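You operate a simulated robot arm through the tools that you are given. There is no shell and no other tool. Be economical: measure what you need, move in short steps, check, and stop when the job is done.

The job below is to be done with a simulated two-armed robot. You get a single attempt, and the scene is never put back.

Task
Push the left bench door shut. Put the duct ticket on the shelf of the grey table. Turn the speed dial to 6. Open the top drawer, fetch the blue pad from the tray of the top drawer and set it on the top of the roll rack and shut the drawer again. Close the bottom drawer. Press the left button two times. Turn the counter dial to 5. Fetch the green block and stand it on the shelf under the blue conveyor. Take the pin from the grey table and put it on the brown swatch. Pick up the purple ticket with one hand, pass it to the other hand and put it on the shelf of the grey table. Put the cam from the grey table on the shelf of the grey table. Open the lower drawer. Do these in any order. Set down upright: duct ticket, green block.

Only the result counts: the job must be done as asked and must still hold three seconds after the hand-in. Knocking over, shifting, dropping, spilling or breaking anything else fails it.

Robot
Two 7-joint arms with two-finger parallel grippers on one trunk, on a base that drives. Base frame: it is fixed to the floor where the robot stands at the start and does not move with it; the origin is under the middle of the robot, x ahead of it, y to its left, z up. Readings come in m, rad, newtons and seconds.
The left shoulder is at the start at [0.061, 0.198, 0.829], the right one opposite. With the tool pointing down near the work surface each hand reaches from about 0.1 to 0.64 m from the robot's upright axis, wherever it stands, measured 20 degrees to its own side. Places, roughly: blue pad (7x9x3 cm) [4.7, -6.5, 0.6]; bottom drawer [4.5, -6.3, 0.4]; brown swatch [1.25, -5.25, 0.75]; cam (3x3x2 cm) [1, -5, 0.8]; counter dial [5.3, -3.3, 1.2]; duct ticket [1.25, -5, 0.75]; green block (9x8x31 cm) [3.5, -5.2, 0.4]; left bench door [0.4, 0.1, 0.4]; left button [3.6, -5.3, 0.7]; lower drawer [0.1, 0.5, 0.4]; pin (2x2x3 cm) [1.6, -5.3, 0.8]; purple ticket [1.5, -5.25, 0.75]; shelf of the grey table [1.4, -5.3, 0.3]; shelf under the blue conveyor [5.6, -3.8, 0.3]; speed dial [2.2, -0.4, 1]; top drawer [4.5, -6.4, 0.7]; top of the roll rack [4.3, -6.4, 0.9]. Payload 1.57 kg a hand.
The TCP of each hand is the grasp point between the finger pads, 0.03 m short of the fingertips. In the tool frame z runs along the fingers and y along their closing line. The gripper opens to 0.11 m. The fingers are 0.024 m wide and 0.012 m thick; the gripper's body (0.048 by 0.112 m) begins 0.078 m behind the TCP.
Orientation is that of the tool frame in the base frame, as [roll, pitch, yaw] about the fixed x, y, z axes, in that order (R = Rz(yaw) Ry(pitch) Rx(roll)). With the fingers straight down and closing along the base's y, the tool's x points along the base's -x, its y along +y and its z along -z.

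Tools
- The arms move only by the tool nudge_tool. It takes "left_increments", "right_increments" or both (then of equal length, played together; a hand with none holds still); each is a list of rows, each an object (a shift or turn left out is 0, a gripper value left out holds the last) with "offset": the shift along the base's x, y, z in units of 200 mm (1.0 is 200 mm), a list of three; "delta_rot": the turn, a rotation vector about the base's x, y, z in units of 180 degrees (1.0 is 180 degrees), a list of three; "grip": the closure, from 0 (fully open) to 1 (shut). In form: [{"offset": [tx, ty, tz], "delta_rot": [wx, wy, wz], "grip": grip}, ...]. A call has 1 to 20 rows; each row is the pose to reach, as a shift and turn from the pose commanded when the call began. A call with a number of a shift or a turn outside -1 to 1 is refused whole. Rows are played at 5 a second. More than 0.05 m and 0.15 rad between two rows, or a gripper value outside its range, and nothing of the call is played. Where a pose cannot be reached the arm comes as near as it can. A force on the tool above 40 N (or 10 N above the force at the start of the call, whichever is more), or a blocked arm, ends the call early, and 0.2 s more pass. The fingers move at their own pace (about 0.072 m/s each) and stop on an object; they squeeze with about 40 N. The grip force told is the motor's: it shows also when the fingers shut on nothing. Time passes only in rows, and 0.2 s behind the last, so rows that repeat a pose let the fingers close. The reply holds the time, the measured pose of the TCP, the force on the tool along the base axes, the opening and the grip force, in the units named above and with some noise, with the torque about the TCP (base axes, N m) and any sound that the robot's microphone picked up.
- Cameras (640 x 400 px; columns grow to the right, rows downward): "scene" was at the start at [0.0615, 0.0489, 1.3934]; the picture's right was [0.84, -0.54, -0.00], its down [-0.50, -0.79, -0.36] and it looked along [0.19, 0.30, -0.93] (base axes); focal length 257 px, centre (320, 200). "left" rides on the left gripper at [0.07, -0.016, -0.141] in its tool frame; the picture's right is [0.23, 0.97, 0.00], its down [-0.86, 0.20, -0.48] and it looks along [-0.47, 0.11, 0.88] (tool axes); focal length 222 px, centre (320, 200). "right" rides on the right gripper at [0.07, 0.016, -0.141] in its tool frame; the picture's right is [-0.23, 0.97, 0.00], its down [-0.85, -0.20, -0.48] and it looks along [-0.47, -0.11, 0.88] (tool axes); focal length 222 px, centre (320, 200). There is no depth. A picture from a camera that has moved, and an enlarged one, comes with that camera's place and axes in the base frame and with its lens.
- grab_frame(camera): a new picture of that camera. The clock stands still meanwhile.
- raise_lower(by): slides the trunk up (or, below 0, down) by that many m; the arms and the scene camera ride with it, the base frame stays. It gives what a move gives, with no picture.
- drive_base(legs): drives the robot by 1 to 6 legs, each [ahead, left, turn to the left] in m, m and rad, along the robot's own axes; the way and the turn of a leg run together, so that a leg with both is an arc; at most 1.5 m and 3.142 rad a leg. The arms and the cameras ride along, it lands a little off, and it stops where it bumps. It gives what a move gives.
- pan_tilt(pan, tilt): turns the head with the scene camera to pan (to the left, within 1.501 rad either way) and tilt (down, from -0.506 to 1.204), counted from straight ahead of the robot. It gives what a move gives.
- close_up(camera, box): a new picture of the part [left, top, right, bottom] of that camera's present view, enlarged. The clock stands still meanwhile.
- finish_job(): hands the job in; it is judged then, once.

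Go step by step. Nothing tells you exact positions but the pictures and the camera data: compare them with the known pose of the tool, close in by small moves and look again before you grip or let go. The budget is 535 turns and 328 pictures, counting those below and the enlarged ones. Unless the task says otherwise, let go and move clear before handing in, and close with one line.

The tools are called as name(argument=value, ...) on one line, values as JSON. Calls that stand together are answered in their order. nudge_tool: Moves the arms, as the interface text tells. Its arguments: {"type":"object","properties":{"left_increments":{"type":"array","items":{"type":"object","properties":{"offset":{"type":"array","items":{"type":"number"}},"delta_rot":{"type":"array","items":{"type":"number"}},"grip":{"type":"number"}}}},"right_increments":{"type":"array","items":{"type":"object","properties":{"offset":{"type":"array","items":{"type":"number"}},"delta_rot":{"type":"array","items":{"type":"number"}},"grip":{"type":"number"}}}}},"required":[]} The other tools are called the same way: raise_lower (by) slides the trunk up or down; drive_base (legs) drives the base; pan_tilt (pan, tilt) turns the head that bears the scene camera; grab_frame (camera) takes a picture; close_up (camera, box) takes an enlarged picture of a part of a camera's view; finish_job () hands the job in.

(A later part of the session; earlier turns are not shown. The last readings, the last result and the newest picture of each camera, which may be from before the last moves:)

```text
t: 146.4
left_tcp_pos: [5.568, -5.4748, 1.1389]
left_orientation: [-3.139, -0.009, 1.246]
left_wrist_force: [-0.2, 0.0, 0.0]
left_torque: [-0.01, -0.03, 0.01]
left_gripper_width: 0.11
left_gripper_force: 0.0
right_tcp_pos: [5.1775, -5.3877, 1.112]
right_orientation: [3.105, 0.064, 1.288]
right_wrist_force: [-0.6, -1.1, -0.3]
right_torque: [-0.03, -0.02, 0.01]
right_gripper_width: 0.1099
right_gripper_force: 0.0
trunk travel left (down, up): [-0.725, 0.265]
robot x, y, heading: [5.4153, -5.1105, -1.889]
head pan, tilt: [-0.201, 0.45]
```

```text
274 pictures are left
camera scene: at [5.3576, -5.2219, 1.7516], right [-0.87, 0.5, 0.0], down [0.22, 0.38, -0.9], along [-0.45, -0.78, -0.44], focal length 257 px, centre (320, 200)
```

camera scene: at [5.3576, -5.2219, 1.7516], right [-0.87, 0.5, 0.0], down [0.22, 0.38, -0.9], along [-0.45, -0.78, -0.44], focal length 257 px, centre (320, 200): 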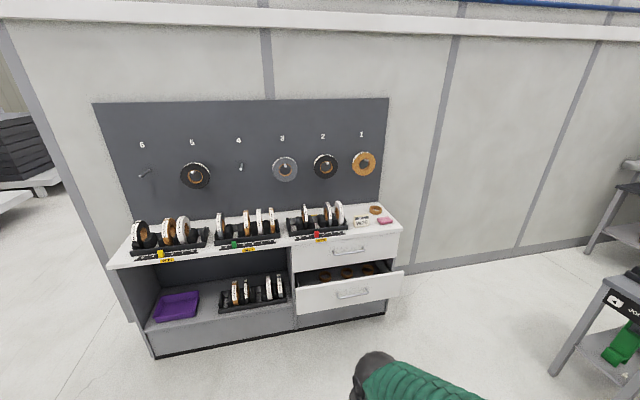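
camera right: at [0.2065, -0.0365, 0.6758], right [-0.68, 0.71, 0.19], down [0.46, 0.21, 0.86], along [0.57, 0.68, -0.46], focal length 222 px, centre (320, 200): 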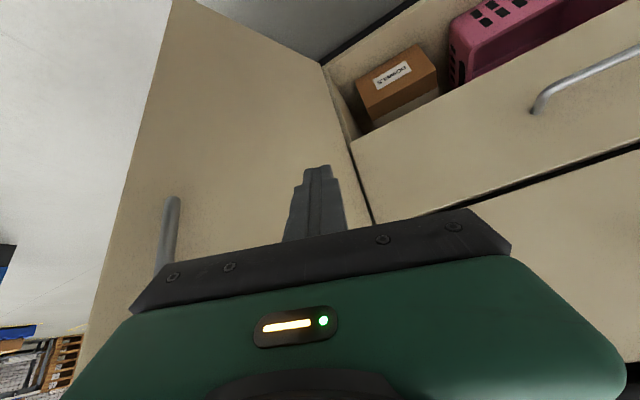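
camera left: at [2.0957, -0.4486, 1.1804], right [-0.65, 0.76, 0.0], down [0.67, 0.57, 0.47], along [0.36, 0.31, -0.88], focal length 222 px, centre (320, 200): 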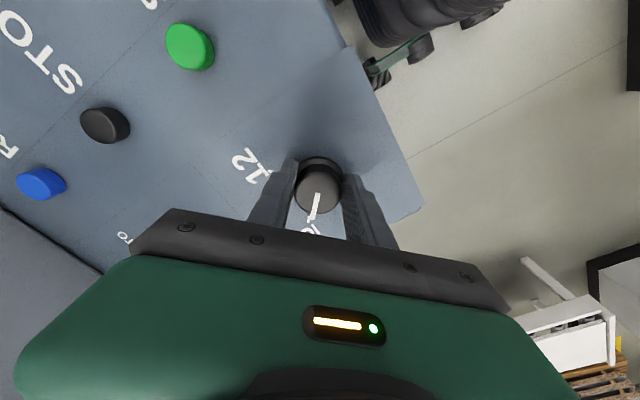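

I can see everything: roll rack with open bottom drawer, the edge machine, and the grey table beyond. First the rack: I'll stand in front of its drawers and lower the trunk.

drive_base(legs=[[0.5, -0.65, 0]])

raise_lower(by=-0.45)

pan_tilt(pan=0.1, tilt=0.7)

grab_frame(camera="scene")

```text
t: 150.8
left_tcp_pos: [4.7954, -5.7483, 1.1386]
left_orientation: [-3.138, -0.01, 1.245]
left_wrist_force: [0.2, -0.1, -0.6]
left_torque: [-0.04, 0.02, 0.01]
left_gripper_width: 0.1099
left_gripper_force: 0.1
right_tcp_pos: [4.4055, -5.6609, 1.1111]
right_orientation: [3.108, 0.067, 1.29]
right_wrist_force: [1.3, 0.0, 0.6]
right_torque: [0.01, 0.05, 0.01]
right_gripper_width: 0.1098
right_gripper_force: 0.0
trunk travel left (down, up): [-0.725, 0.265]
robot x, y, heading: [4.6401, -5.3823, -1.893]
head pan, tilt: [-0.201, 0.45]
```

```text
refused: -0.45 is not a number from -0.4 to 0.4
```

```text
t: 151.6
left_tcp_pos: [4.7933, -5.7487, 1.1373]
left_orientation: [-3.139, -0.009, 1.246]
left_wrist_force: [-0.5, -0.1, 0.5]
left_torque: [-0.01, 0.01, 0.01]
left_gripper_width: 0.11
left_gripper_force: 0.1
right_tcp_pos: [4.4039, -5.6618, 1.111]
right_orientation: [3.105, 0.065, 1.289]
right_wrist_force: [0.1, -0.1, -0.2]
right_torque: [0.0, 0.0, 0.0]
right_gripper_width: 0.1099
right_gripper_force: 0.0
trunk travel left (down, up): [-0.725, 0.265]
robot x, y, heading: [4.6419, -5.3875, -1.889]
head pan, tilt: [0.099, 0.7]
```

```text
273 pictures are left
camera scene: at [4.6109, -5.4986, 1.7295], right [-0.98, 0.22, 0.0], down [0.14, 0.63, -0.76], along [-0.17, -0.75, -0.64], focal length 257 px, centre (320, 200)
```

scene: 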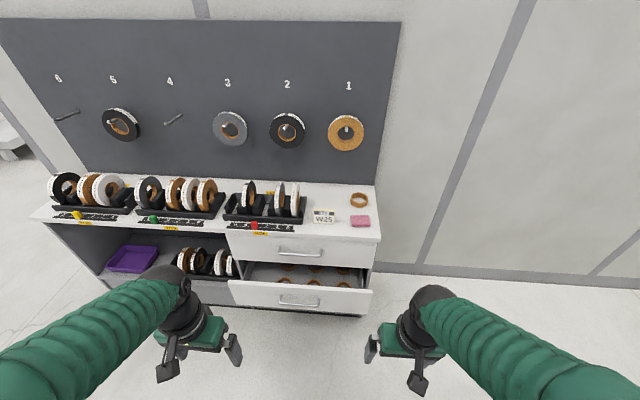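

Top handle ≈(4.53,-6.29,0.73), bottom handle ≈(4.56,-6.19,0.48), about 10 cm out. I'll lower the trunk and turn the left hand into the tilted handle pose.

raise_lower(by=-0.4)

nudge_tool(left_increments=[{"offset": [-0.053, -0.051, -0.046], "delta_rot": [-0.019, -0.01, -0.036], "grip": 1}, {"offset": [-0.107, -0.103, -0.092], "delta_rot": [-0.038, -0.019, -0.073]}, {"offset": [-0.16, -0.154, -0.138], "delta_rot": [-0.057, -0.029, -0.109]}, {"offset": [-0.214, -0.205, -0.185], "delta_rot": [-0.076, -0.038, -0.145]}, {"offset": [-0.267, -0.257, -0.231], "delta_rot": [-0.095, -0.048, -0.182]}, {"offset": [-0.321, -0.308, -0.277], "delta_rot": [-0.114, -0.058, -0.218]}, {"offset": [-0.374, -0.359, -0.323], "delta_rot": [-0.133, -0.067, -0.254]}, {"offset": [-0.428, -0.41, -0.369], "delta_rot": [-0.152, -0.077, -0.29]}, {"offset": [-0.481, -0.462, -0.415], "delta_rot": [-0.171, -0.087, -0.327]}, {"offset": [-0.535, -0.513, -0.462], "delta_rot": [-0.19, -0.096, -0.363]}, {"offset": [-0.588, -0.564, -0.508], "delta_rot": [-0.209, -0.106, -0.399]}, {"offset": [-0.642, -0.616, -0.554], "delta_rot": [-0.228, -0.115, -0.436]}, {"offset": [-0.695, -0.667, -0.6], "delta_rot": [-0.2475, -0.125, -0.472]}, {"offset": [-0.695, -0.667, -0.6], "delta_rot": [-0.2475, -0.125, -0.472]}])

grab_frame(camera="scene")

```text
t: 155.5
left_tcp_pos: [4.7938, -5.7473, 0.7384]
left_orientation: [-3.142, -0.012, 1.247]
left_wrist_force: [-0.8, -1.0, 0.4]
left_torque: [-0.02, 0.02, -0.01]
left_gripper_width: 0.1101
left_gripper_force: 0.1
right_tcp_pos: [4.4025, -5.6602, 0.7107]
right_orientation: [3.106, 0.064, 1.29]
right_wrist_force: [0.3, 0.7, -0.1]
right_torque: [-0.04, -0.04, -0.03]
right_gripper_width: 0.1101
right_gripper_force: 0.1
trunk travel left (down, up): [-0.325, 0.665]
robot x, y, heading: [4.6414, -5.3825, -1.891]
head pan, tilt: [0.099, 0.7]
```

```text
t: 158.5
left_tcp_pos: [4.6499, -5.8875, 0.6163]
left_orientation: [2.358, -0.013, -0.316]
left_wrist_force: [-0.1, 0.3, -0.1]
left_torque: [0.0, 0.03, 0.04]
left_gripper_width: 0.0002
left_gripper_force: 21.8
left hand out of reach, approached as far as the arm can: row 7, 8, 9, 10, 11, 12, 13, 14
right_tcp_pos: [4.4022, -5.6611, 0.7119]
right_orientation: [3.106, 0.065, 1.289]
right_wrist_force: [-0.3, -0.1, -0.4]
right_torque: [-0.01, -0.01, 0.02]
right_gripper_width: 0.1101
right_gripper_force: 0.0
trunk travel left (down, up): [-0.325, 0.665]
robot x, y, heading: [4.6371, -5.388, -1.897]
head pan, tilt: [0.099, 0.7]
```

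```text
272 pictures are left
camera scene: at [4.6097, -5.498, 1.3294], right [-0.98, 0.22, 0.0], down [0.14, 0.63, -0.76], along [-0.17, -0.75, -0.65], focal length 257 px, centre (320, 200)
```

scene: 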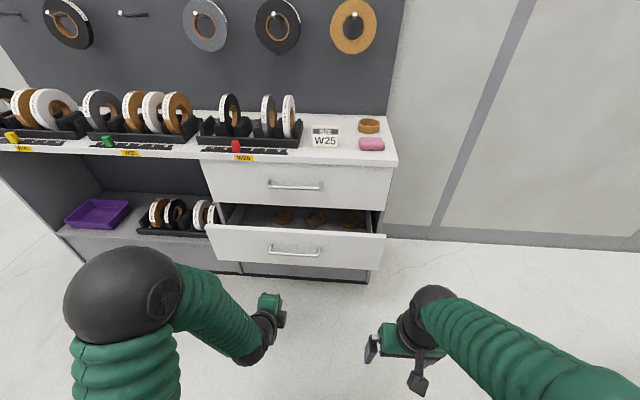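

Hand in pose. Lower it to the bottom drawer's height and drive forward to push the drawer shut.

nudge_tool(left_increments=[{"offset": [0, 0, -0.2]}, {"offset": [0, 0, -0.4]}, {"offset": [0, 0, -0.6]}])

drive_base(legs=[[0.3, 0, 0]])

grab_frame(camera="scene")

```text
t: 159.3
left_tcp_pos: [4.653, -5.89, 0.5059]
left_orientation: [2.354, -0.01, -0.314]
left_wrist_force: [0.4, 0.5, 0.4]
left_torque: [0.03, 0.03, -0.03]
left_gripper_width: 0.0
left_gripper_force: 21.2
left hand out of reach, approached as far as the arm can: row 3
right_tcp_pos: [4.4068, -5.6624, 0.7117]
right_orientation: [3.11, 0.066, 1.29]
right_wrist_force: [0.0, -0.4, 0.7]
right_torque: [-0.02, -0.01, -0.01]
right_gripper_width: 0.11
right_gripper_force: 0.1
trunk travel left (down, up): [-0.325, 0.665]
robot x, y, heading: [4.6388, -5.386, -1.894]
head pan, tilt: [0.099, 0.7]
```

```text
t: 161.3
left_tcp_pos: [4.5562, -6.1742, 0.5072]
left_orientation: [2.36, -0.012, -0.314]
left_wrist_force: [0.2, -0.6, 0.1]
left_torque: [0.0, -0.03, 0.0]
left_gripper_width: 0.0001
left_gripper_force: 21.2
right_tcp_pos: [4.3088, -5.946, 0.7112]
right_orientation: [3.105, 0.065, 1.287]
right_wrist_force: [0.0, 0.4, -0.4]
right_torque: [0.02, 0.0, -0.01]
right_gripper_width: 0.1102
right_gripper_force: 0.0
trunk travel left (down, up): [-0.325, 0.665]
robot x, y, heading: [4.5445, -5.6732, -1.891]
head pan, tilt: [0.099, 0.7]
```

```text
271 pictures are left
camera scene: at [4.5154, -5.7843, 1.3293], right [-0.98, 0.22, 0.0], down [0.14, 0.63, -0.76], along [-0.17, -0.74, -0.65], focal length 257 px, centre (320, 200)
```

scene: 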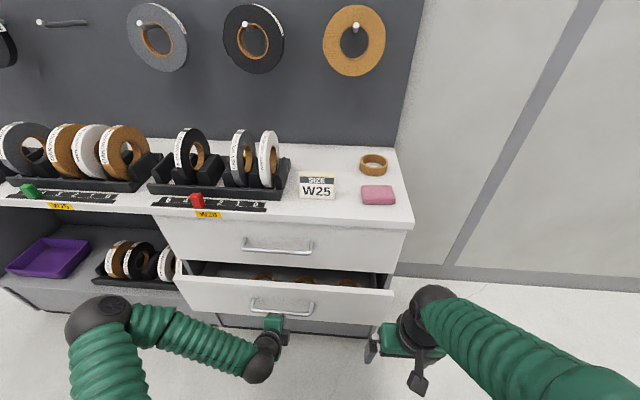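

Fingertips are just at the drawer front. Push forward about 10 cm more.

drive_base(legs=[[0.1, 0, 0]])

grab_frame(camera="scene")

```text
t: 162.4
left_tcp_pos: [4.5348, -6.234, 0.5014]
left_orientation: [2.383, -0.006, -0.315]
left_wrist_force: [0.3, 0.7, -0.4]
left_torque: [0.0, 0.01, -0.03]
left_gripper_width: 0.0
left_gripper_force: 21.1
right_tcp_pos: [4.2867, -6.0165, 0.711]
right_orientation: [3.104, 0.066, 1.293]
right_wrist_force: [0.2, 0.1, 0.8]
right_torque: [-0.02, -0.01, -0.01]
right_gripper_width: 0.1101
right_gripper_force: 0.1
trunk travel left (down, up): [-0.325, 0.665]
robot x, y, heading: [4.5192, -5.7408, -1.895]
head pan, tilt: [0.099, 0.7]
stopped in leg 1: the force on the tool passed its limit at 69 N (the readings are from after the stop); the commanded pose is now the measured one
```

```text
270 pictures are left
camera scene: at [4.4922, -5.8548, 1.3293], right [-0.98, 0.22, 0.0], down [0.14, 0.63, -0.76], along [-0.17, -0.74, -0.65], focal length 257 px, centre (320, 200)
```

scene: 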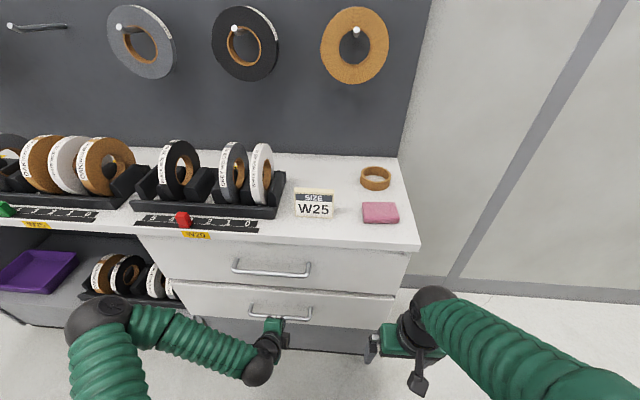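

close_up(camera="scene", box=[130, 220, 430, 370])

grab_frame(camera="right")

```text
2.13 times, centred on (280, 295) of scene
camera zoom: at [4.4922, -5.8548, 1.3293], right [-0.98, 0.22, 0.0], down [0.14, 0.63, -0.76], along [-0.17, -0.74, -0.65], focal length 548 px, centre (405, -3)
```

zoom: 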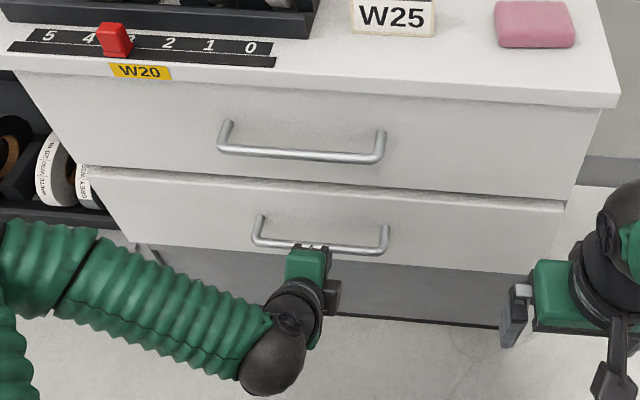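

```text
268 pictures are left
camera right: at [4.3184, -5.9423, 0.8472], right [0.87, -0.48, 0.05], down [-0.44, -0.73, 0.53], along [-0.22, -0.48, -0.85], focal length 222 px, centre (320, 200)
```

right: 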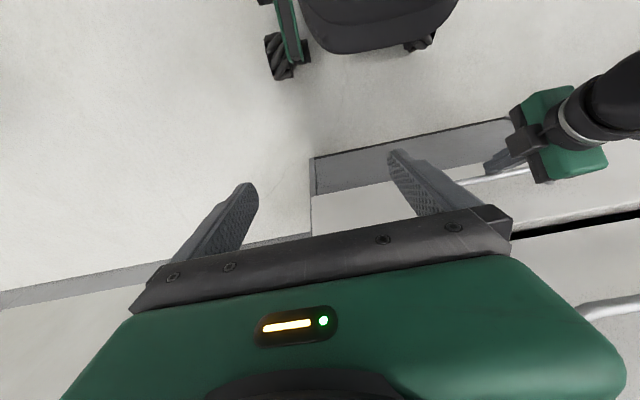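

The bottom drawer still seems 2–3 cm out. Push further with the arm.

nudge_tool(left_increments=[{"offset": [-0.02, -0.06, 0]}, {"offset": [-0.04, -0.12, 0]}, {"offset": [-0.06, -0.18, 0]}, {"offset": [-0.08, -0.24, 0]}])

close_up(camera="scene", box=[130, 220, 430, 370])

```text
t: 162.8
left_tcp_pos: [4.5334, -6.2384, 0.4975]
left_orientation: [2.404, -0.002, -0.317]
left_wrist_force: [0.0, 0.2, 1.4]
left_torque: [0.01, 0.04, -0.05]
left_gripper_width: 0.0001
left_gripper_force: 21.7
right_tcp_pos: [4.2866, -6.0161, 0.7117]
right_orientation: [3.105, 0.064, 1.292]
right_wrist_force: [0.4, 0.2, -0.3]
right_torque: [0.01, -0.02, -0.03]
right_gripper_width: 0.11
right_gripper_force: 0.1
trunk travel left (down, up): [-0.325, 0.665]
robot x, y, heading: [4.5196, -5.7432, -1.895]
head pan, tilt: [0.099, 0.7]
stopped in row 2 (left hand): the force on the tool passed its limit at 48 N (the readings are from after the stop); the commanded pose is now the measured one
```

```text
2.13 times, centred on (280, 295) of scene
camera zoom: at [4.4923, -5.8543, 1.3292], right [-0.98, 0.22, 0.0], down [0.14, 0.63, -0.76], along [-0.17, -0.74, -0.65], focal length 548 px, centre (405, -3)
```

zoom: 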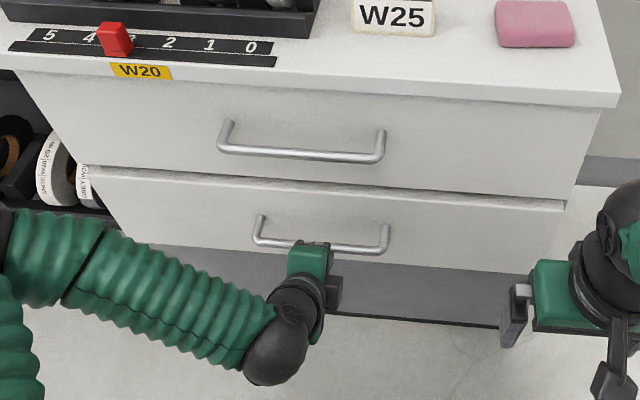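

Image geometry puts both handles at the same depth, so the bottom drawer is shut. Back off and raise the trunk to the top drawer's handle.

drive_base(legs=[[-0.1, 0, 0]])

raise_lower(by=0.25)

nudge_tool(left_increments=[{"delta_rot": [0.015, -0.005, 0], "grip": 0.6}, {"delta_rot": [0.015, -0.005, 0], "grip": 0.6}, {"delta_rot": [0.015, -0.005, 0], "grip": 0.6}])

grab_frame(camera="left")

grab_frame(camera="scene")

```text
t: 164.0
left_tcp_pos: [4.5655, -6.1413, 0.4991]
left_orientation: [2.401, -0.002, -0.316]
left_wrist_force: [-0.8, -0.3, 0.0]
left_torque: [0.02, 0.03, 0.02]
left_gripper_width: 0.0
left_gripper_force: 21.2
right_tcp_pos: [4.318, -5.9197, 0.7126]
right_orientation: [3.106, 0.067, 1.293]
right_wrist_force: [0.2, 0.4, -0.4]
right_torque: [0.0, -0.03, -0.02]
right_gripper_width: 0.1103
right_gripper_force: 0.0
trunk travel left (down, up): [-0.325, 0.665]
robot x, y, heading: [4.552, -5.6451, -1.891]
head pan, tilt: [0.099, 0.7]
```

```text
t: 166.6
left_tcp_pos: [4.565, -6.1433, 0.7471]
left_orientation: [2.401, -0.003, -0.315]
left_wrist_force: [-0.2, 0.4, 0.0]
left_torque: [-0.02, -0.03, -0.02]
left_gripper_width: 0.0001
left_gripper_force: 21.5
right_tcp_pos: [4.319, -5.9201, 0.9634]
right_orientation: [3.104, 0.067, 1.294]
right_wrist_force: [0.0, 0.5, -0.4]
right_torque: [0.01, -0.01, 0.02]
right_gripper_width: 0.1101
right_gripper_force: 0.0
trunk travel left (down, up): [-0.575, 0.415]
robot x, y, heading: [4.5545, -5.645, -1.885]
head pan, tilt: [0.099, 0.7]
```

```text
t: 167.4
left_tcp_pos: [4.5651, -6.1443, 0.7491]
left_orientation: [2.451, -0.004, -0.316]
left_wrist_force: [-0.4, 0.3, 0.2]
left_torque: [-0.03, 0.03, -0.03]
left_gripper_width: 0.0439
left_gripper_force: 0.0
right_tcp_pos: [4.3184, -5.9197, 0.9618]
right_orientation: [3.105, 0.067, 1.294]
right_wrist_force: [-1.0, -1.0, 0.4]
right_torque: [0.03, -0.03, 0.0]
right_gripper_width: 0.1101
right_gripper_force: 0.0
trunk travel left (down, up): [-0.575, 0.415]
robot x, y, heading: [4.5556, -5.6454, -1.893]
head pan, tilt: [0.099, 0.7]
```

```text
266 pictures are left
camera left: at [4.6622, -6.0672, 0.8482], right [-0.02, -0.78, 0.62], down [-0.77, 0.41, 0.49], along [-0.64, -0.47, -0.61], focal length 222 px, centre (320, 200)
```

left: 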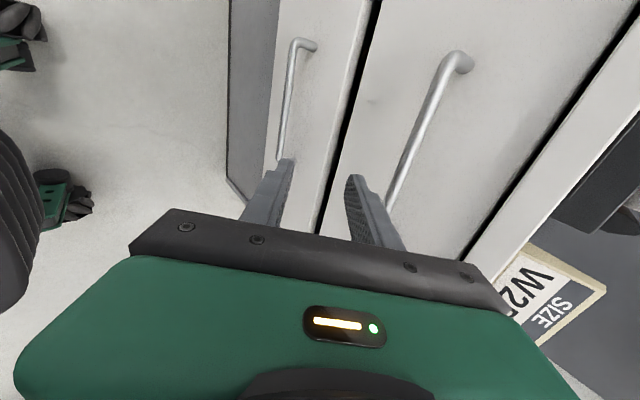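

```text
265 pictures are left
camera scene: at [4.5242, -5.7588, 1.5794], right [-0.98, 0.22, 0.0], down [0.14, 0.63, -0.76], along [-0.17, -0.75, -0.65], focal length 257 px, centre (320, 200)
```

scene: 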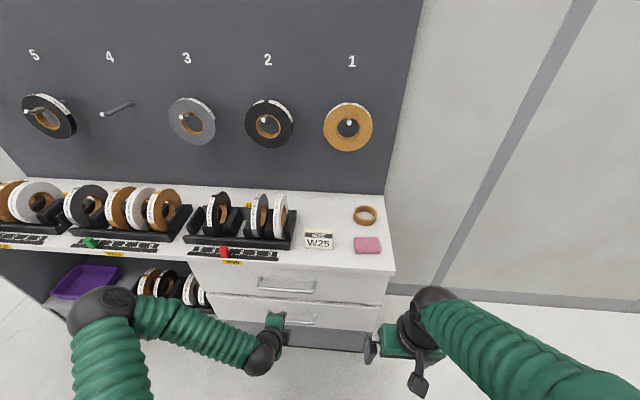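

The handle bar is at z≈0.74. I'll correct the tilt, go to a pre-grasp just above/behind, and check.

nudge_tool(left_increments=[{"offset": [-0.02, -0.06, 0.08], "delta_rot": [-0.009, 0.003, 0]}, {"offset": [-0.04, -0.12, 0.16], "delta_rot": [-0.018, 0.006, 0]}, {"offset": [-0.07, -0.22, 0.25], "delta_rot": [-0.027, 0.009, 0]}, {"offset": [-0.109, -0.333, 0.25], "delta_rot": [-0.036, 0.012, 0]}, {"offset": [-0.109, -0.333, 0.25], "delta_rot": [-0.036, 0.012, 0]}])

grab_frame(camera="left")

```text
t: 168.6
left_tcp_pos: [4.5419, -6.2111, 0.7988]
left_orientation: [2.332, -0.002, -0.318]
left_wrist_force: [0.7, 0.0, -0.3]
left_torque: [0.0, 0.01, 0.03]
left_gripper_width: 0.0439
left_gripper_force: 0.1
right_tcp_pos: [4.3188, -5.9202, 0.9623]
right_orientation: [3.105, 0.068, 1.294]
right_wrist_force: [0.6, -0.3, -0.3]
right_torque: [-0.01, 0.01, -0.02]
right_gripper_width: 0.1101
right_gripper_force: 0.0
trunk travel left (down, up): [-0.575, 0.415]
robot x, y, heading: [4.5498, -5.6424, -1.893]
head pan, tilt: [0.099, 0.7]
```

```text
264 pictures are left
camera left: at [4.6437, -6.1233, 0.8846], right [0.01, -0.71, 0.71], down [-0.75, 0.46, 0.47], along [-0.66, -0.53, -0.53], focal length 222 px, centre (320, 200)
```

left: 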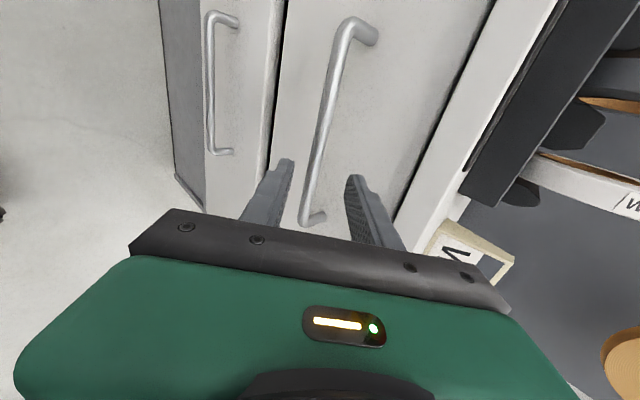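

Bar is between the fingers. Narrow the opening a bit and advance along the finger axis.

nudge_tool(left_increments=[{"offset": [-0.02, -0.06, -0.06], "grip": 0.7}, {"offset": [-0.045, -0.14, -0.14]}, {"offset": [-0.07, -0.21, -0.21]}, {"offset": [-0.085, -0.26, -0.26]}])

grab_frame(camera="left")

```text
t: 169.6
left_tcp_pos: [4.5258, -6.2619, 0.7457]
left_orientation: [2.333, -0.003, -0.318]
left_wrist_force: [0.6, -0.3, 0.7]
left_torque: [0.02, 0.01, 0.0]
left_gripper_width: 0.0329
left_gripper_force: 0.0
right_tcp_pos: [4.3187, -5.9201, 0.9613]
right_orientation: [3.103, 0.067, 1.294]
right_wrist_force: [-0.1, 1.3, 0.1]
right_torque: [0.04, -0.01, 0.01]
right_gripper_width: 0.11
right_gripper_force: 0.1
trunk travel left (down, up): [-0.575, 0.415]
robot x, y, heading: [4.5525, -5.6466, -1.889]
head pan, tilt: [0.099, 0.7]
```

```text
263 pictures are left
camera left: at [4.6265, -6.175, 0.8321], right [0.01, -0.71, 0.7], down [-0.75, 0.46, 0.47], along [-0.66, -0.53, -0.53], focal length 222 px, centre (320, 200)
```

left: 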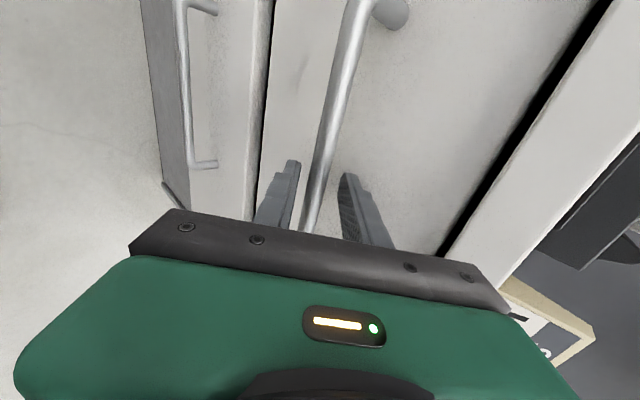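

Good, the bar is within the fingers. Close on it.

nudge_tool(left_increments=[{"offset": [-0.008, -0.025, -0.025], "grip": 0.75}, {"offset": [-0.008, -0.025, -0.025], "grip": 1}, {"offset": [-0.008, -0.025, -0.025], "grip": 1}, {"offset": [-0.008, -0.025, -0.025], "grip": 1}])

grab_frame(camera="left")

```text
t: 170.6
left_tcp_pos: [4.5243, -6.2636, 0.7394]
left_orientation: [2.339, 0.001, -0.315]
left_wrist_force: [3.9, 20.9, -14.7]
left_torque: [0.01, 0.08, 0.53]
left_gripper_width: 0.0139
left_gripper_force: 30.5
right_tcp_pos: [4.3185, -5.921, 0.9607]
right_orientation: [3.105, 0.068, 1.292]
right_wrist_force: [-0.5, -0.3, 1.5]
right_torque: [-0.02, -0.01, 0.0]
right_gripper_width: 0.1098
right_gripper_force: 0.0
trunk travel left (down, up): [-0.575, 0.415]
robot x, y, heading: [4.5532, -5.6475, -1.891]
head pan, tilt: [0.099, 0.7]
```

```text
262 pictures are left
camera left: at [4.6257, -6.1778, 0.8264], right [0.01, -0.71, 0.7], down [-0.75, 0.46, 0.48], along [-0.66, -0.53, -0.53], focal length 222 px, centre (320, 200)
```

left: 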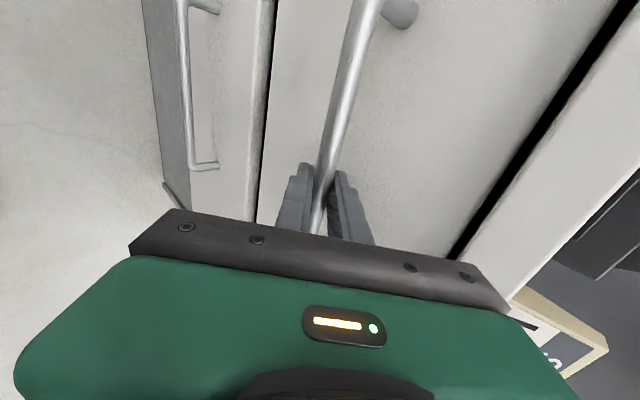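

Gripped. Pull the top drawer by driving back.

drive_base(legs=[[-0.25, 0, 0]])

grab_frame(camera="scene")

```text
t: 172.4
left_tcp_pos: [4.5994, -6.0286, 0.7405]
left_orientation: [2.334, -0.004, -0.32]
left_wrist_force: [-15.0, 4.1, -20.1]
left_torque: [0.08, 0.64, 0.23]
left_gripper_width: 0.0136
left_gripper_force: 30.1
right_tcp_pos: [4.3933, -5.6831, 0.9605]
right_orientation: [3.103, 0.065, 1.29]
right_wrist_force: [-0.3, 0.0, -0.3]
right_torque: [-0.02, -0.01, -0.04]
right_gripper_width: 0.11
right_gripper_force: 0.1
trunk travel left (down, up): [-0.575, 0.415]
robot x, y, heading: [4.6332, -5.4032, -1.895]
head pan, tilt: [0.099, 0.7]
```

```text
261 pictures are left
camera scene: at [4.5975, -5.5245, 1.579], right [-0.98, 0.22, 0.0], down [0.14, 0.63, -0.76], along [-0.17, -0.74, -0.65], focal length 257 px, centre (320, 200)
```

scene: 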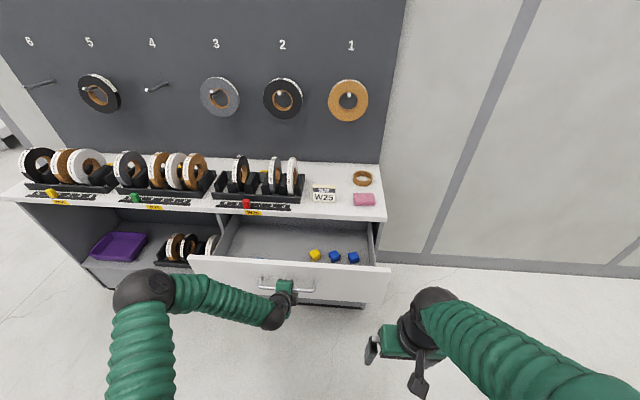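

close_up(camera="scene", box=[190, 200, 400, 300])

grab_frame(camera="left")

```text
3.05 times, centred on (295, 250) of scene
camera zoom: at [4.5975, -5.5245, 1.579], right [-0.98, 0.22, 0.0], down [0.14, 0.63, -0.76], along [-0.17, -0.74, -0.65], focal length 782 px, centre (396, 48)
```

zoom: 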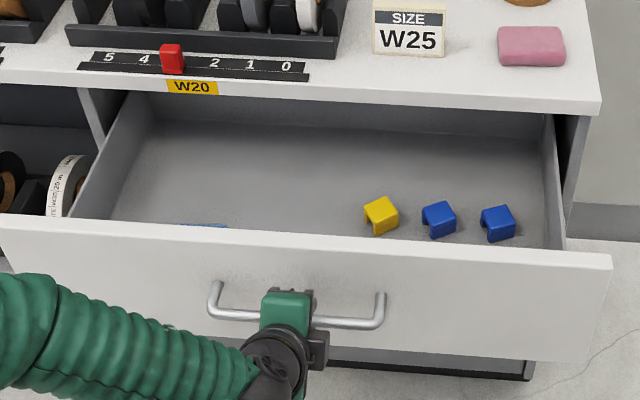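

```text
259 pictures are left
camera left: at [4.7006, -5.943, 0.8277], right [0.0, -0.71, 0.7], down [-0.75, 0.47, 0.47], along [-0.66, -0.53, -0.53], focal length 222 px, centre (320, 200)
```

left: 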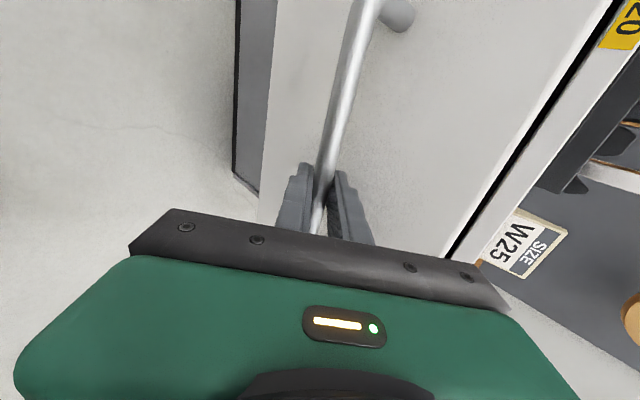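

The blue pad sits just behind the front panel on the left. The drawer is open enough; release and withdraw.

nudge_tool(left_increments=[{"grip": 0.6}, {"grip": 0.6}, {"offset": [0.03, 0.1, 0.1], "grip": 0.6}, {"offset": [0.08, 0.24, 0.24]}, {"offset": [0.13, 0.4, 0.4]}])

grab_frame(camera="scene")

```text
t: 173.6
left_tcp_pos: [4.6287, -5.9463, 0.8247]
left_orientation: [2.33, -0.002, -0.32]
left_wrist_force: [0.5, 0.2, 0.7]
left_torque: [0.0, 0.0, -0.03]
left_gripper_width: 0.0439
left_gripper_force: 0.1
right_tcp_pos: [4.3965, -5.6792, 0.9627]
right_orientation: [3.104, 0.073, 1.292]
right_wrist_force: [-0.4, 0.4, -0.1]
right_torque: [0.0, 0.0, 0.0]
right_gripper_width: 0.1102
right_gripper_force: 0.1
trunk travel left (down, up): [-0.575, 0.415]
robot x, y, heading: [4.6311, -5.4078, -1.895]
head pan, tilt: [0.099, 0.7]
```

```text
258 pictures are left
camera scene: at [4.6027, -5.5194, 1.5795], right [-0.98, 0.22, 0.0], down [0.14, 0.63, -0.76], along [-0.17, -0.75, -0.64], focal length 257 px, centre (320, 200)
```

scene: 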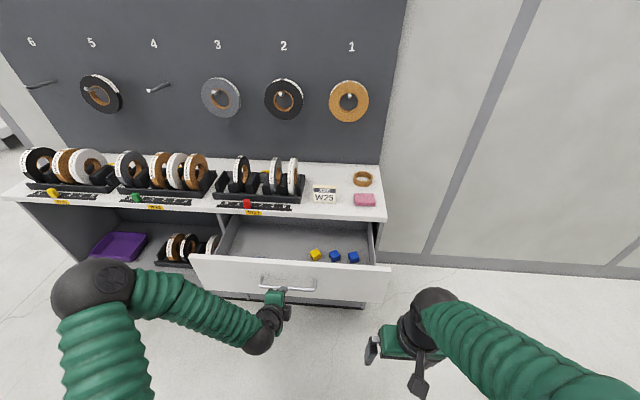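

raise_lower(by=0.3)

nudge_tool(left_increments=[{"offset": [0.04, 0.01, 0], "delta_rot": [0.02, 0.009, 0.036], "grip": 0}, {"offset": [0.08, 0.02, 0], "delta_rot": [0.039, 0.019, 0.073]}, {"offset": [0.12, 0.03, 0], "delta_rot": [0.059, 0.028, 0.109]}, {"offset": [0.16, 0.04, 0], "delta_rot": [0.078, 0.038, 0.145]}, {"offset": [0.2, 0.05, 0], "delta_rot": [0.098, 0.047, 0.182]}, {"offset": [0.24, 0.06, 0], "delta_rot": [0.118, 0.056, 0.218]}, {"offset": [0.28, 0.07, 0], "delta_rot": [0.137, 0.066, 0.254]}, {"offset": [0.32, 0.08, 0], "delta_rot": [0.157, 0.075, 0.29]}, {"offset": [0.36, 0.09, 0], "delta_rot": [0.177, 0.084, 0.327]}, {"offset": [0.4, 0.1, 0], "delta_rot": [0.196, 0.094, 0.363]}, {"offset": [0.44, 0.11, 0], "delta_rot": [0.216, 0.103, 0.399]}, {"offset": [0.48, 0.12, 0], "delta_rot": [0.235, 0.113, 0.436]}, {"offset": [0.5, 0.13, 0], "delta_rot": [0.255, 0.122, 0.472]}, {"offset": [0.5, 0.13, 0], "delta_rot": [0.255, 0.122, 0.472]}])

pan_tilt(pan=0.1, tilt=0.95)

grab_frame(camera="scene")

grab_frame(camera="left")

```text
t: 176.6
left_tcp_pos: [4.6291, -5.9489, 1.1229]
left_orientation: [2.331, -0.001, -0.32]
left_wrist_force: [-0.1, 0.1, 0.1]
left_torque: [0.0, -0.01, 0.02]
left_gripper_width: 0.044
left_gripper_force: 0.0
right_tcp_pos: [4.3977, -5.6814, 1.2617]
right_orientation: [3.104, 0.07, 1.293]
right_wrist_force: [-0.2, 0.0, -0.1]
right_torque: [-0.02, 0.02, 0.04]
right_gripper_width: 0.11
right_gripper_force: 0.1
trunk travel left (down, up): [-0.875, 0.115]
robot x, y, heading: [4.6321, -5.4077, -1.891]
head pan, tilt: [0.099, 0.7]
```

```text
t: 179.6
left_tcp_pos: [4.7282, -5.9216, 1.1236]
left_orientation: [3.137, -0.02, 1.251]
left_wrist_force: [-0.4, -0.2, 0.0]
left_torque: [-0.01, 0.0, -0.01]
left_gripper_width: 0.1101
left_gripper_force: 0.1
right_tcp_pos: [4.3965, -5.6822, 1.262]
right_orientation: [3.106, 0.069, 1.292]
right_wrist_force: [-0.3, -0.6, -0.2]
right_torque: [-0.02, 0.01, 0.0]
right_gripper_width: 0.11
right_gripper_force: 0.1
trunk travel left (down, up): [-0.875, 0.115]
robot x, y, heading: [4.6316, -5.4073, -1.887]
head pan, tilt: [0.099, 0.7]
```

```text
t: 180.3
left_tcp_pos: [4.7296, -5.9213, 1.1243]
left_orientation: [3.134, -0.018, 1.249]
left_wrist_force: [0.2, -0.2, -0.4]
left_torque: [0.0, 0.0, 0.02]
left_gripper_width: 0.1102
left_gripper_force: 0.0
right_tcp_pos: [4.3972, -5.6812, 1.2633]
right_orientation: [3.105, 0.071, 1.292]
right_wrist_force: [0.8, 0.0, 0.2]
right_torque: [-0.01, 0.0, -0.03]
right_gripper_width: 0.1102
right_gripper_force: 0.1
trunk travel left (down, up): [-0.875, 0.115]
robot x, y, heading: [4.6332, -5.4088, -1.891]
head pan, tilt: [0.099, 0.949]
```

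```text
257 pictures are left
camera scene: at [4.6051, -5.5102, 1.8597], right [-0.98, 0.22, 0.0], down [0.18, 0.79, -0.58], along [-0.13, -0.57, -0.81], focal length 257 px, centre (320, 200)
```

scene: 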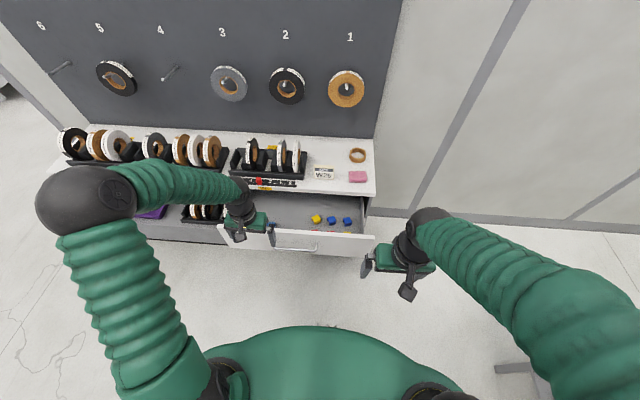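

```text
256 pictures are left
camera left: at [4.7333, -5.8529, 1.2657], right [1.0, -0.09, 0.01], down [-0.09, -0.88, 0.46], along [-0.03, -0.46, -0.89], focal length 222 px, centre (320, 200)
```

left: 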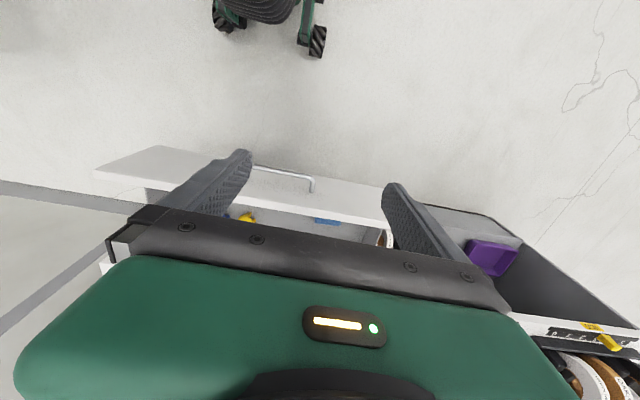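

The pad is at about (4.72,-6.25). I'll drive 0.25 m closer so the left hand can reach over it.

drive_base(legs=[[0.23, 0, 0]])

grab_frame(camera="scene")

grab_frame(camera="left")

```text
t: 182.1
left_tcp_pos: [4.6577, -6.1359, 1.1249]
left_orientation: [3.132, -0.015, 1.25]
left_wrist_force: [0.7, 0.6, 0.3]
left_torque: [0.01, 0.04, 0.0]
left_gripper_width: 0.1099
left_gripper_force: 0.2
right_tcp_pos: [4.3265, -5.8937, 1.2643]
right_orientation: [3.106, 0.073, 1.292]
right_wrist_force: [0.9, 0.7, 0.7]
right_torque: [-0.02, -0.03, 0.01]
right_gripper_width: 0.1099
right_gripper_force: 0.0
trunk travel left (down, up): [-0.875, 0.115]
robot x, y, heading: [4.5603, -5.6234, -1.893]
head pan, tilt: [0.099, 0.949]
```

```text
255 pictures are left
camera scene: at [4.5352, -5.7206, 1.8602], right [-0.98, 0.22, 0.0], down [0.18, 0.79, -0.58], along [-0.13, -0.57, -0.81], focal length 257 px, centre (320, 200)
```

scene: 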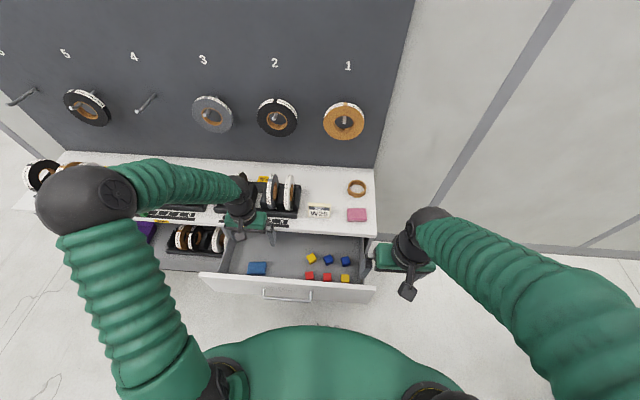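

```text
254 pictures are left
camera left: at [4.6625, -6.0666, 1.2678], right [1.0, -0.09, 0.01], down [-0.09, -0.88, 0.47], along [-0.03, -0.47, -0.88], focal length 222 px, centre (320, 200)
```

left: 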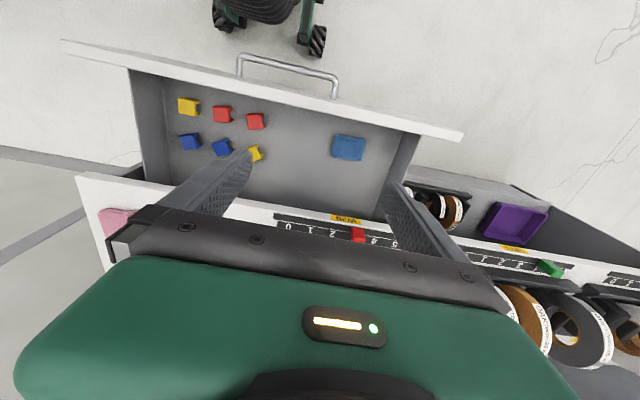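

close_up(camera="left", box=[290, 110, 410, 190])

```text
5.00 times, centred on (350, 150) of left
camera zoom: at [4.6625, -6.0666, 1.2678], right [1.0, -0.09, 0.01], down [-0.09, -0.88, 0.47], along [-0.03, -0.47, -0.88], focal length 1111 px, centre (170, 450)
```

zoom: 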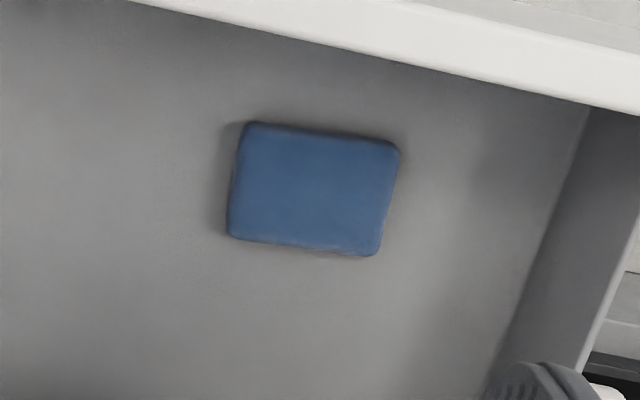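

Clear view: pad centre ≈(4.741,-6.254), long side across. I'll rotate the hand ~-86° and move over it, then lower the trunk.

nudge_tool(left_increments=[{"offset": [0.04, -0.06, 0], "delta_rot": [0, 0, -0.044], "grip": 0.1}, {"offset": [0.08, -0.12, 0], "delta_rot": [0, 0, -0.088]}, {"offset": [0.12, -0.18, 0], "delta_rot": [0, 0, -0.132]}, {"offset": [0.16, -0.24, 0], "delta_rot": [0, 0, -0.176]}, {"offset": [0.2, -0.3, 0], "delta_rot": [0, 0, -0.22]}, {"offset": [0.25, -0.36, 0], "delta_rot": [0, 0, -0.264]}, {"offset": [0.29, -0.42, 0], "delta_rot": [0, 0, -0.308]}, {"offset": [0.33, -0.48, 0], "delta_rot": [0, 0, -0.352]}, {"offset": [0.37, -0.53, 0], "delta_rot": [0, 0, -0.396]}, {"offset": [0.415, -0.59, 0], "delta_rot": [0, 0, -0.44]}, {"offset": [0.415, -0.59, 0], "delta_rot": [0, 0, -0.478]}, {"offset": [0.415, -0.59, 0], "delta_rot": [0, 0, -0.478]}])

raise_lower(by=-0.25)

grab_frame(camera="left")

grab_frame(camera="scene")

```text
t: 184.7
left_tcp_pos: [4.7391, -6.2584, 1.1239]
left_orientation: [3.133, -0.016, -0.255]
left_wrist_force: [0.2, -0.1, -0.9]
left_torque: [0.0, 0.0, 0.01]
left_gripper_width: 0.0992
left_gripper_force: 0.0
right_tcp_pos: [4.3246, -5.8983, 1.2632]
right_orientation: [3.106, 0.071, 1.293]
right_wrist_force: [0.1, 0.3, -0.4]
right_torque: [0.0, 0.03, -0.01]
right_gripper_width: 0.1101
right_gripper_force: 0.0
trunk travel left (down, up): [-0.875, 0.115]
robot x, y, heading: [4.5586, -5.6258, -1.891]
head pan, tilt: [0.099, 0.949]
```

```text
t: 187.3
left_tcp_pos: [4.7405, -6.2585, 0.8738]
left_orientation: [3.133, -0.016, -0.251]
left_wrist_force: [0.7, 0.3, 0.0]
left_torque: [-0.02, 0.0, -0.01]
left_gripper_width: 0.0988
left_gripper_force: 0.0
right_tcp_pos: [4.3253, -5.8991, 1.0129]
right_orientation: [3.106, 0.069, 1.292]
right_wrist_force: [0.1, 0.8, 0.1]
right_torque: [0.03, 0.02, -0.01]
right_gripper_width: 0.1099
right_gripper_force: 0.1
trunk travel left (down, up): [-0.625, 0.365]
robot x, y, heading: [4.5544, -5.6242, -1.883]
head pan, tilt: [0.099, 0.949]
```

```text
252 pictures are left
camera left: at [4.8095, -6.2587, 1.0161], right [-0.02, -1.0, 0.01], down [-0.88, 0.03, 0.47], along [-0.47, 0.0, -0.88], focal length 222 px, centre (320, 200)
```

left: 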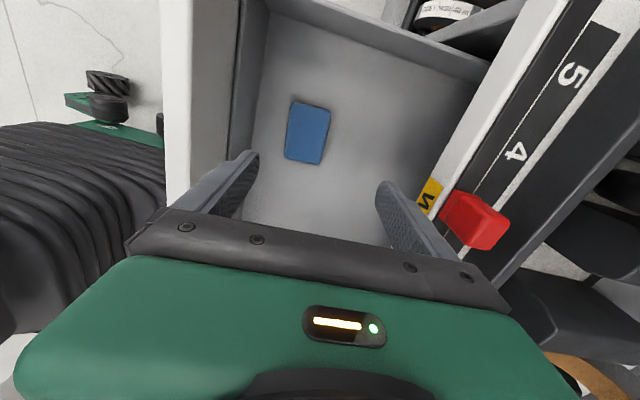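

```text
251 pictures are left
camera scene: at [4.5331, -5.729, 1.6096], right [-0.98, 0.22, 0.0], down [0.18, 0.79, -0.58], along [-0.13, -0.57, -0.81], focal length 257 px, centre (320, 200)
```

scene: 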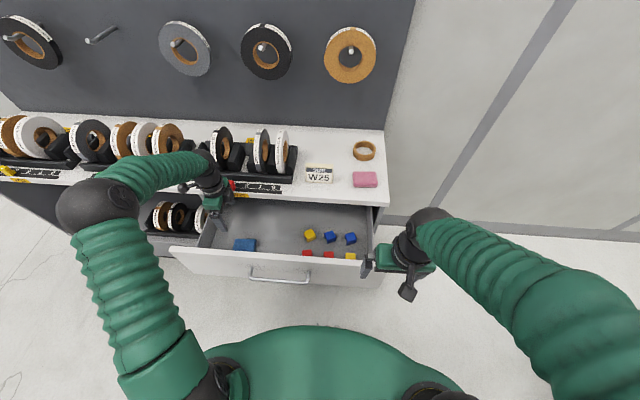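

nudge_tool(left_increments=[{"offset": [-0.03, 0.06, -0.2], "grip": 0}, {"offset": [-0.03, 0.06, -0.4]}, {"offset": [-0.03, 0.06, -0.6]}, {"offset": [-0.03, 0.06, -0.8]}])

grab_frame(camera="left")

```text
t: 188.3
left_tcp_pos: [4.7319, -6.2487, 0.7125]
left_orientation: [3.135, -0.016, -0.251]
left_wrist_force: [0.0, 0.4, -0.5]
left_torque: [-0.01, 0.0, 0.01]
left_gripper_width: 0.1098
left_gripper_force: 0.1
right_tcp_pos: [4.3251, -5.9013, 1.0129]
right_orientation: [3.105, 0.068, 1.292]
right_wrist_force: [-0.1, 0.3, 0.2]
right_torque: [0.0, 0.0, 0.0]
right_gripper_width: 0.1102
right_gripper_force: 0.0
trunk travel left (down, up): [-0.625, 0.365]
robot x, y, heading: [4.5574, -5.6261, -1.893]
head pan, tilt: [0.099, 0.949]
```

```text
250 pictures are left
camera left: at [4.8023, -6.2474, 0.8548], right [-0.02, -1.0, 0.01], down [-0.88, 0.03, 0.47], along [-0.47, 0.0, -0.88], focal length 222 px, centre (320, 200)
```

left: 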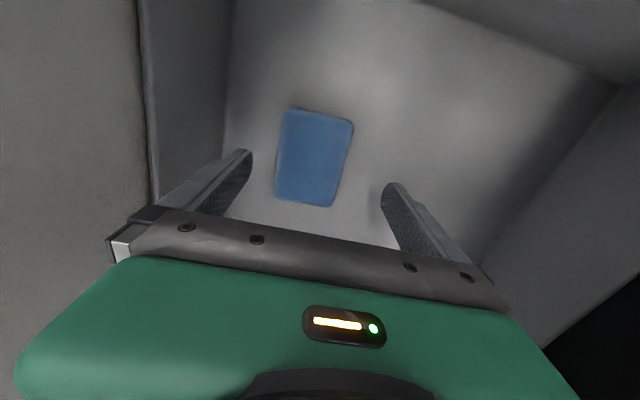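

Pad is nicely between the fingers. Descend with small steps and grip.

nudge_tool(left_increments=[{"offset": [-0.01, 0.03, -0.15]}, {"offset": [-0.01, 0.03, -0.28]}, {"offset": [-0.01, 0.03, -0.36]}, {"offset": [-0.01, 0.03, -0.4]}])

grab_frame(camera="left")

```text
t: 188.9
left_tcp_pos: [4.7289, -6.239, 0.6603]
left_orientation: [3.131, -0.017, -0.251]
left_wrist_force: [0.6, -0.2, 0.3]
left_torque: [0.0, 0.0, 0.0]
left_gripper_width: 0.1101
left_gripper_force: 0.0
right_tcp_pos: [4.3252, -5.8974, 1.0136]
right_orientation: [3.104, 0.072, 1.292]
right_wrist_force: [0.1, -0.3, -0.9]
right_torque: [-0.03, 0.03, 0.01]
right_gripper_width: 0.11
right_gripper_force: 0.2
trunk travel left (down, up): [-0.625, 0.365]
robot x, y, heading: [4.5596, -5.6278, -1.885]
head pan, tilt: [0.099, 0.949]
stopped in row 3 (left hand): the force on the tool passed its limit at 116 N (the readings are from after the stop); the commanded pose is now the measured one
```

```text
249 pictures are left
camera left: at [4.7998, -6.2394, 0.8035], right [-0.02, -1.0, 0.01], down [-0.88, 0.02, 0.47], along [-0.47, 0.0, -0.88], focal length 222 px, centre (320, 200)
```

left: 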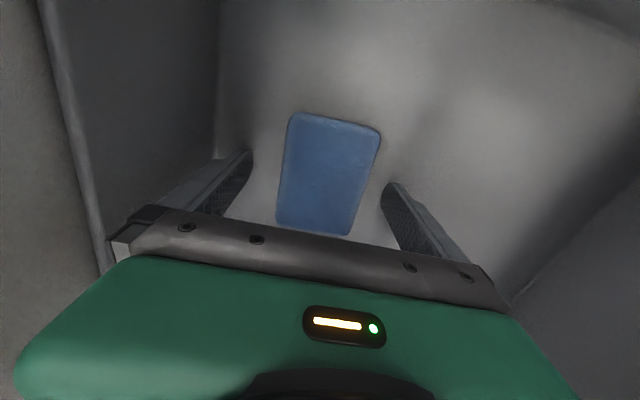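

Fingertips met the drawer floor (z≈0.63). Raise slightly, centre on the pad, and grip.

nudge_tool(left_increments=[{"offset": [0.0, 0, 0.03]}, {"offset": [0.06, -0.04, 0.03]}, {"offset": [0.06, -0.04, 0.02], "grip": 1}, {"offset": [0.06, -0.04, 0.02], "grip": 1}, {"offset": [0.06, -0.04, 0.02], "grip": 1}, {"offset": [0.06, -0.04, 0.02], "grip": 1}])

grab_frame(camera="left")

```text
t: 190.3
left_tcp_pos: [4.7431, -6.2486, 0.6648]
left_orientation: [3.136, -0.016, -0.251]
left_wrist_force: [-1.0, 0.8, -0.4]
left_torque: [0.02, -0.01, 0.02]
left_gripper_width: 0.0638
left_gripper_force: 40.0
right_tcp_pos: [4.3264, -5.8988, 1.0135]
right_orientation: [3.108, 0.071, 1.292]
right_wrist_force: [1.2, 0.3, -0.3]
right_torque: [-0.01, -0.06, 0.0]
right_gripper_width: 0.11
right_gripper_force: 0.1
trunk travel left (down, up): [-0.625, 0.365]
robot x, y, heading: [4.5572, -5.6266, -1.893]
head pan, tilt: [0.099, 0.949]
```

```text
248 pictures are left
camera left: at [4.8123, -6.2483, 0.8071], right [-0.02, -1.0, 0.01], down [-0.88, 0.02, 0.47], along [-0.47, 0.0, -0.88], focal length 222 px, centre (320, 200)
```

left: 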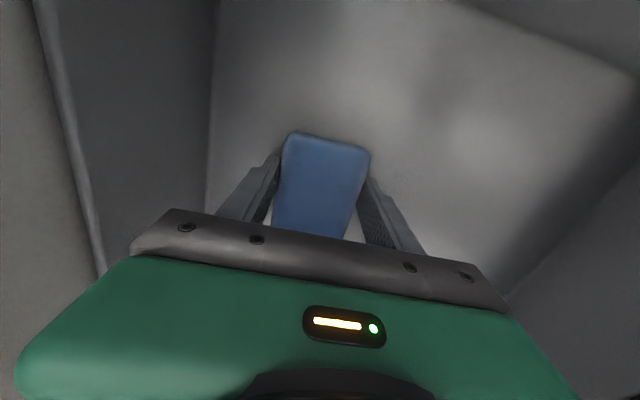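

Pad gripped. Lift it straight up, clear of the drawer.

nudge_tool(left_increments=[{"offset": [0, 0, 0.2]}, {"offset": [0, 0, 0.4]}, {"offset": [0, 0, 0.6]}, {"offset": [0, 0, 0.8]}, {"offset": [0, 0, 1.0]}])

grab_frame(camera="left")

grab_frame(camera="scene")

```text
t: 191.5
left_tcp_pos: [4.7417, -6.2468, 0.8659]
left_orientation: [3.135, -0.016, -0.252]
left_wrist_force: [1.1, 1.2, -1.2]
left_torque: [-0.02, -0.03, 0.0]
left_gripper_width: 0.0633
left_gripper_force: 40.1
right_tcp_pos: [4.3262, -5.8978, 1.0128]
right_orientation: [3.106, 0.071, 1.291]
right_wrist_force: [0.2, 0.0, -1.0]
right_torque: [0.03, -0.03, 0.0]
right_gripper_width: 0.11
right_gripper_force: 0.1
trunk travel left (down, up): [-0.625, 0.365]
robot x, y, heading: [4.5567, -5.6259, -1.894]
head pan, tilt: [0.099, 0.949]
```

```text
247 pictures are left
camera left: at [4.8112, -6.247, 1.008], right [-0.02, -1.0, 0.01], down [-0.88, 0.02, 0.47], along [-0.47, 0.0, -0.88], focal length 222 px, centre (320, 200)
```

left: 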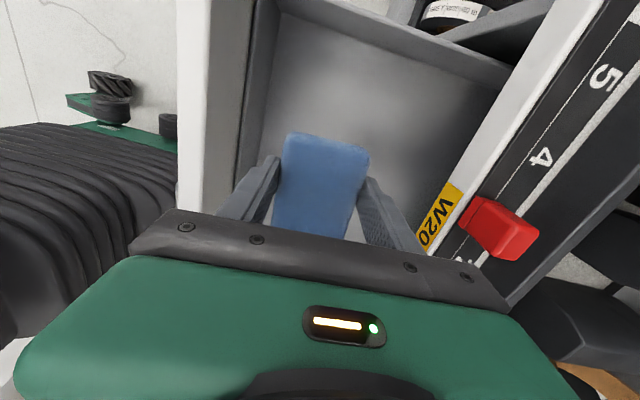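

```text
246 pictures are left
camera scene: at [4.5325, -5.7275, 1.6096], right [-0.98, 0.22, 0.0], down [0.18, 0.79, -0.58], along [-0.13, -0.57, -0.81], focal length 257 px, centre (320, 200)
```

scene: 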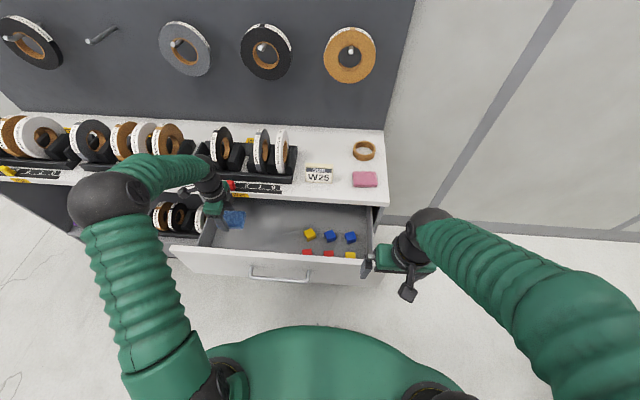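

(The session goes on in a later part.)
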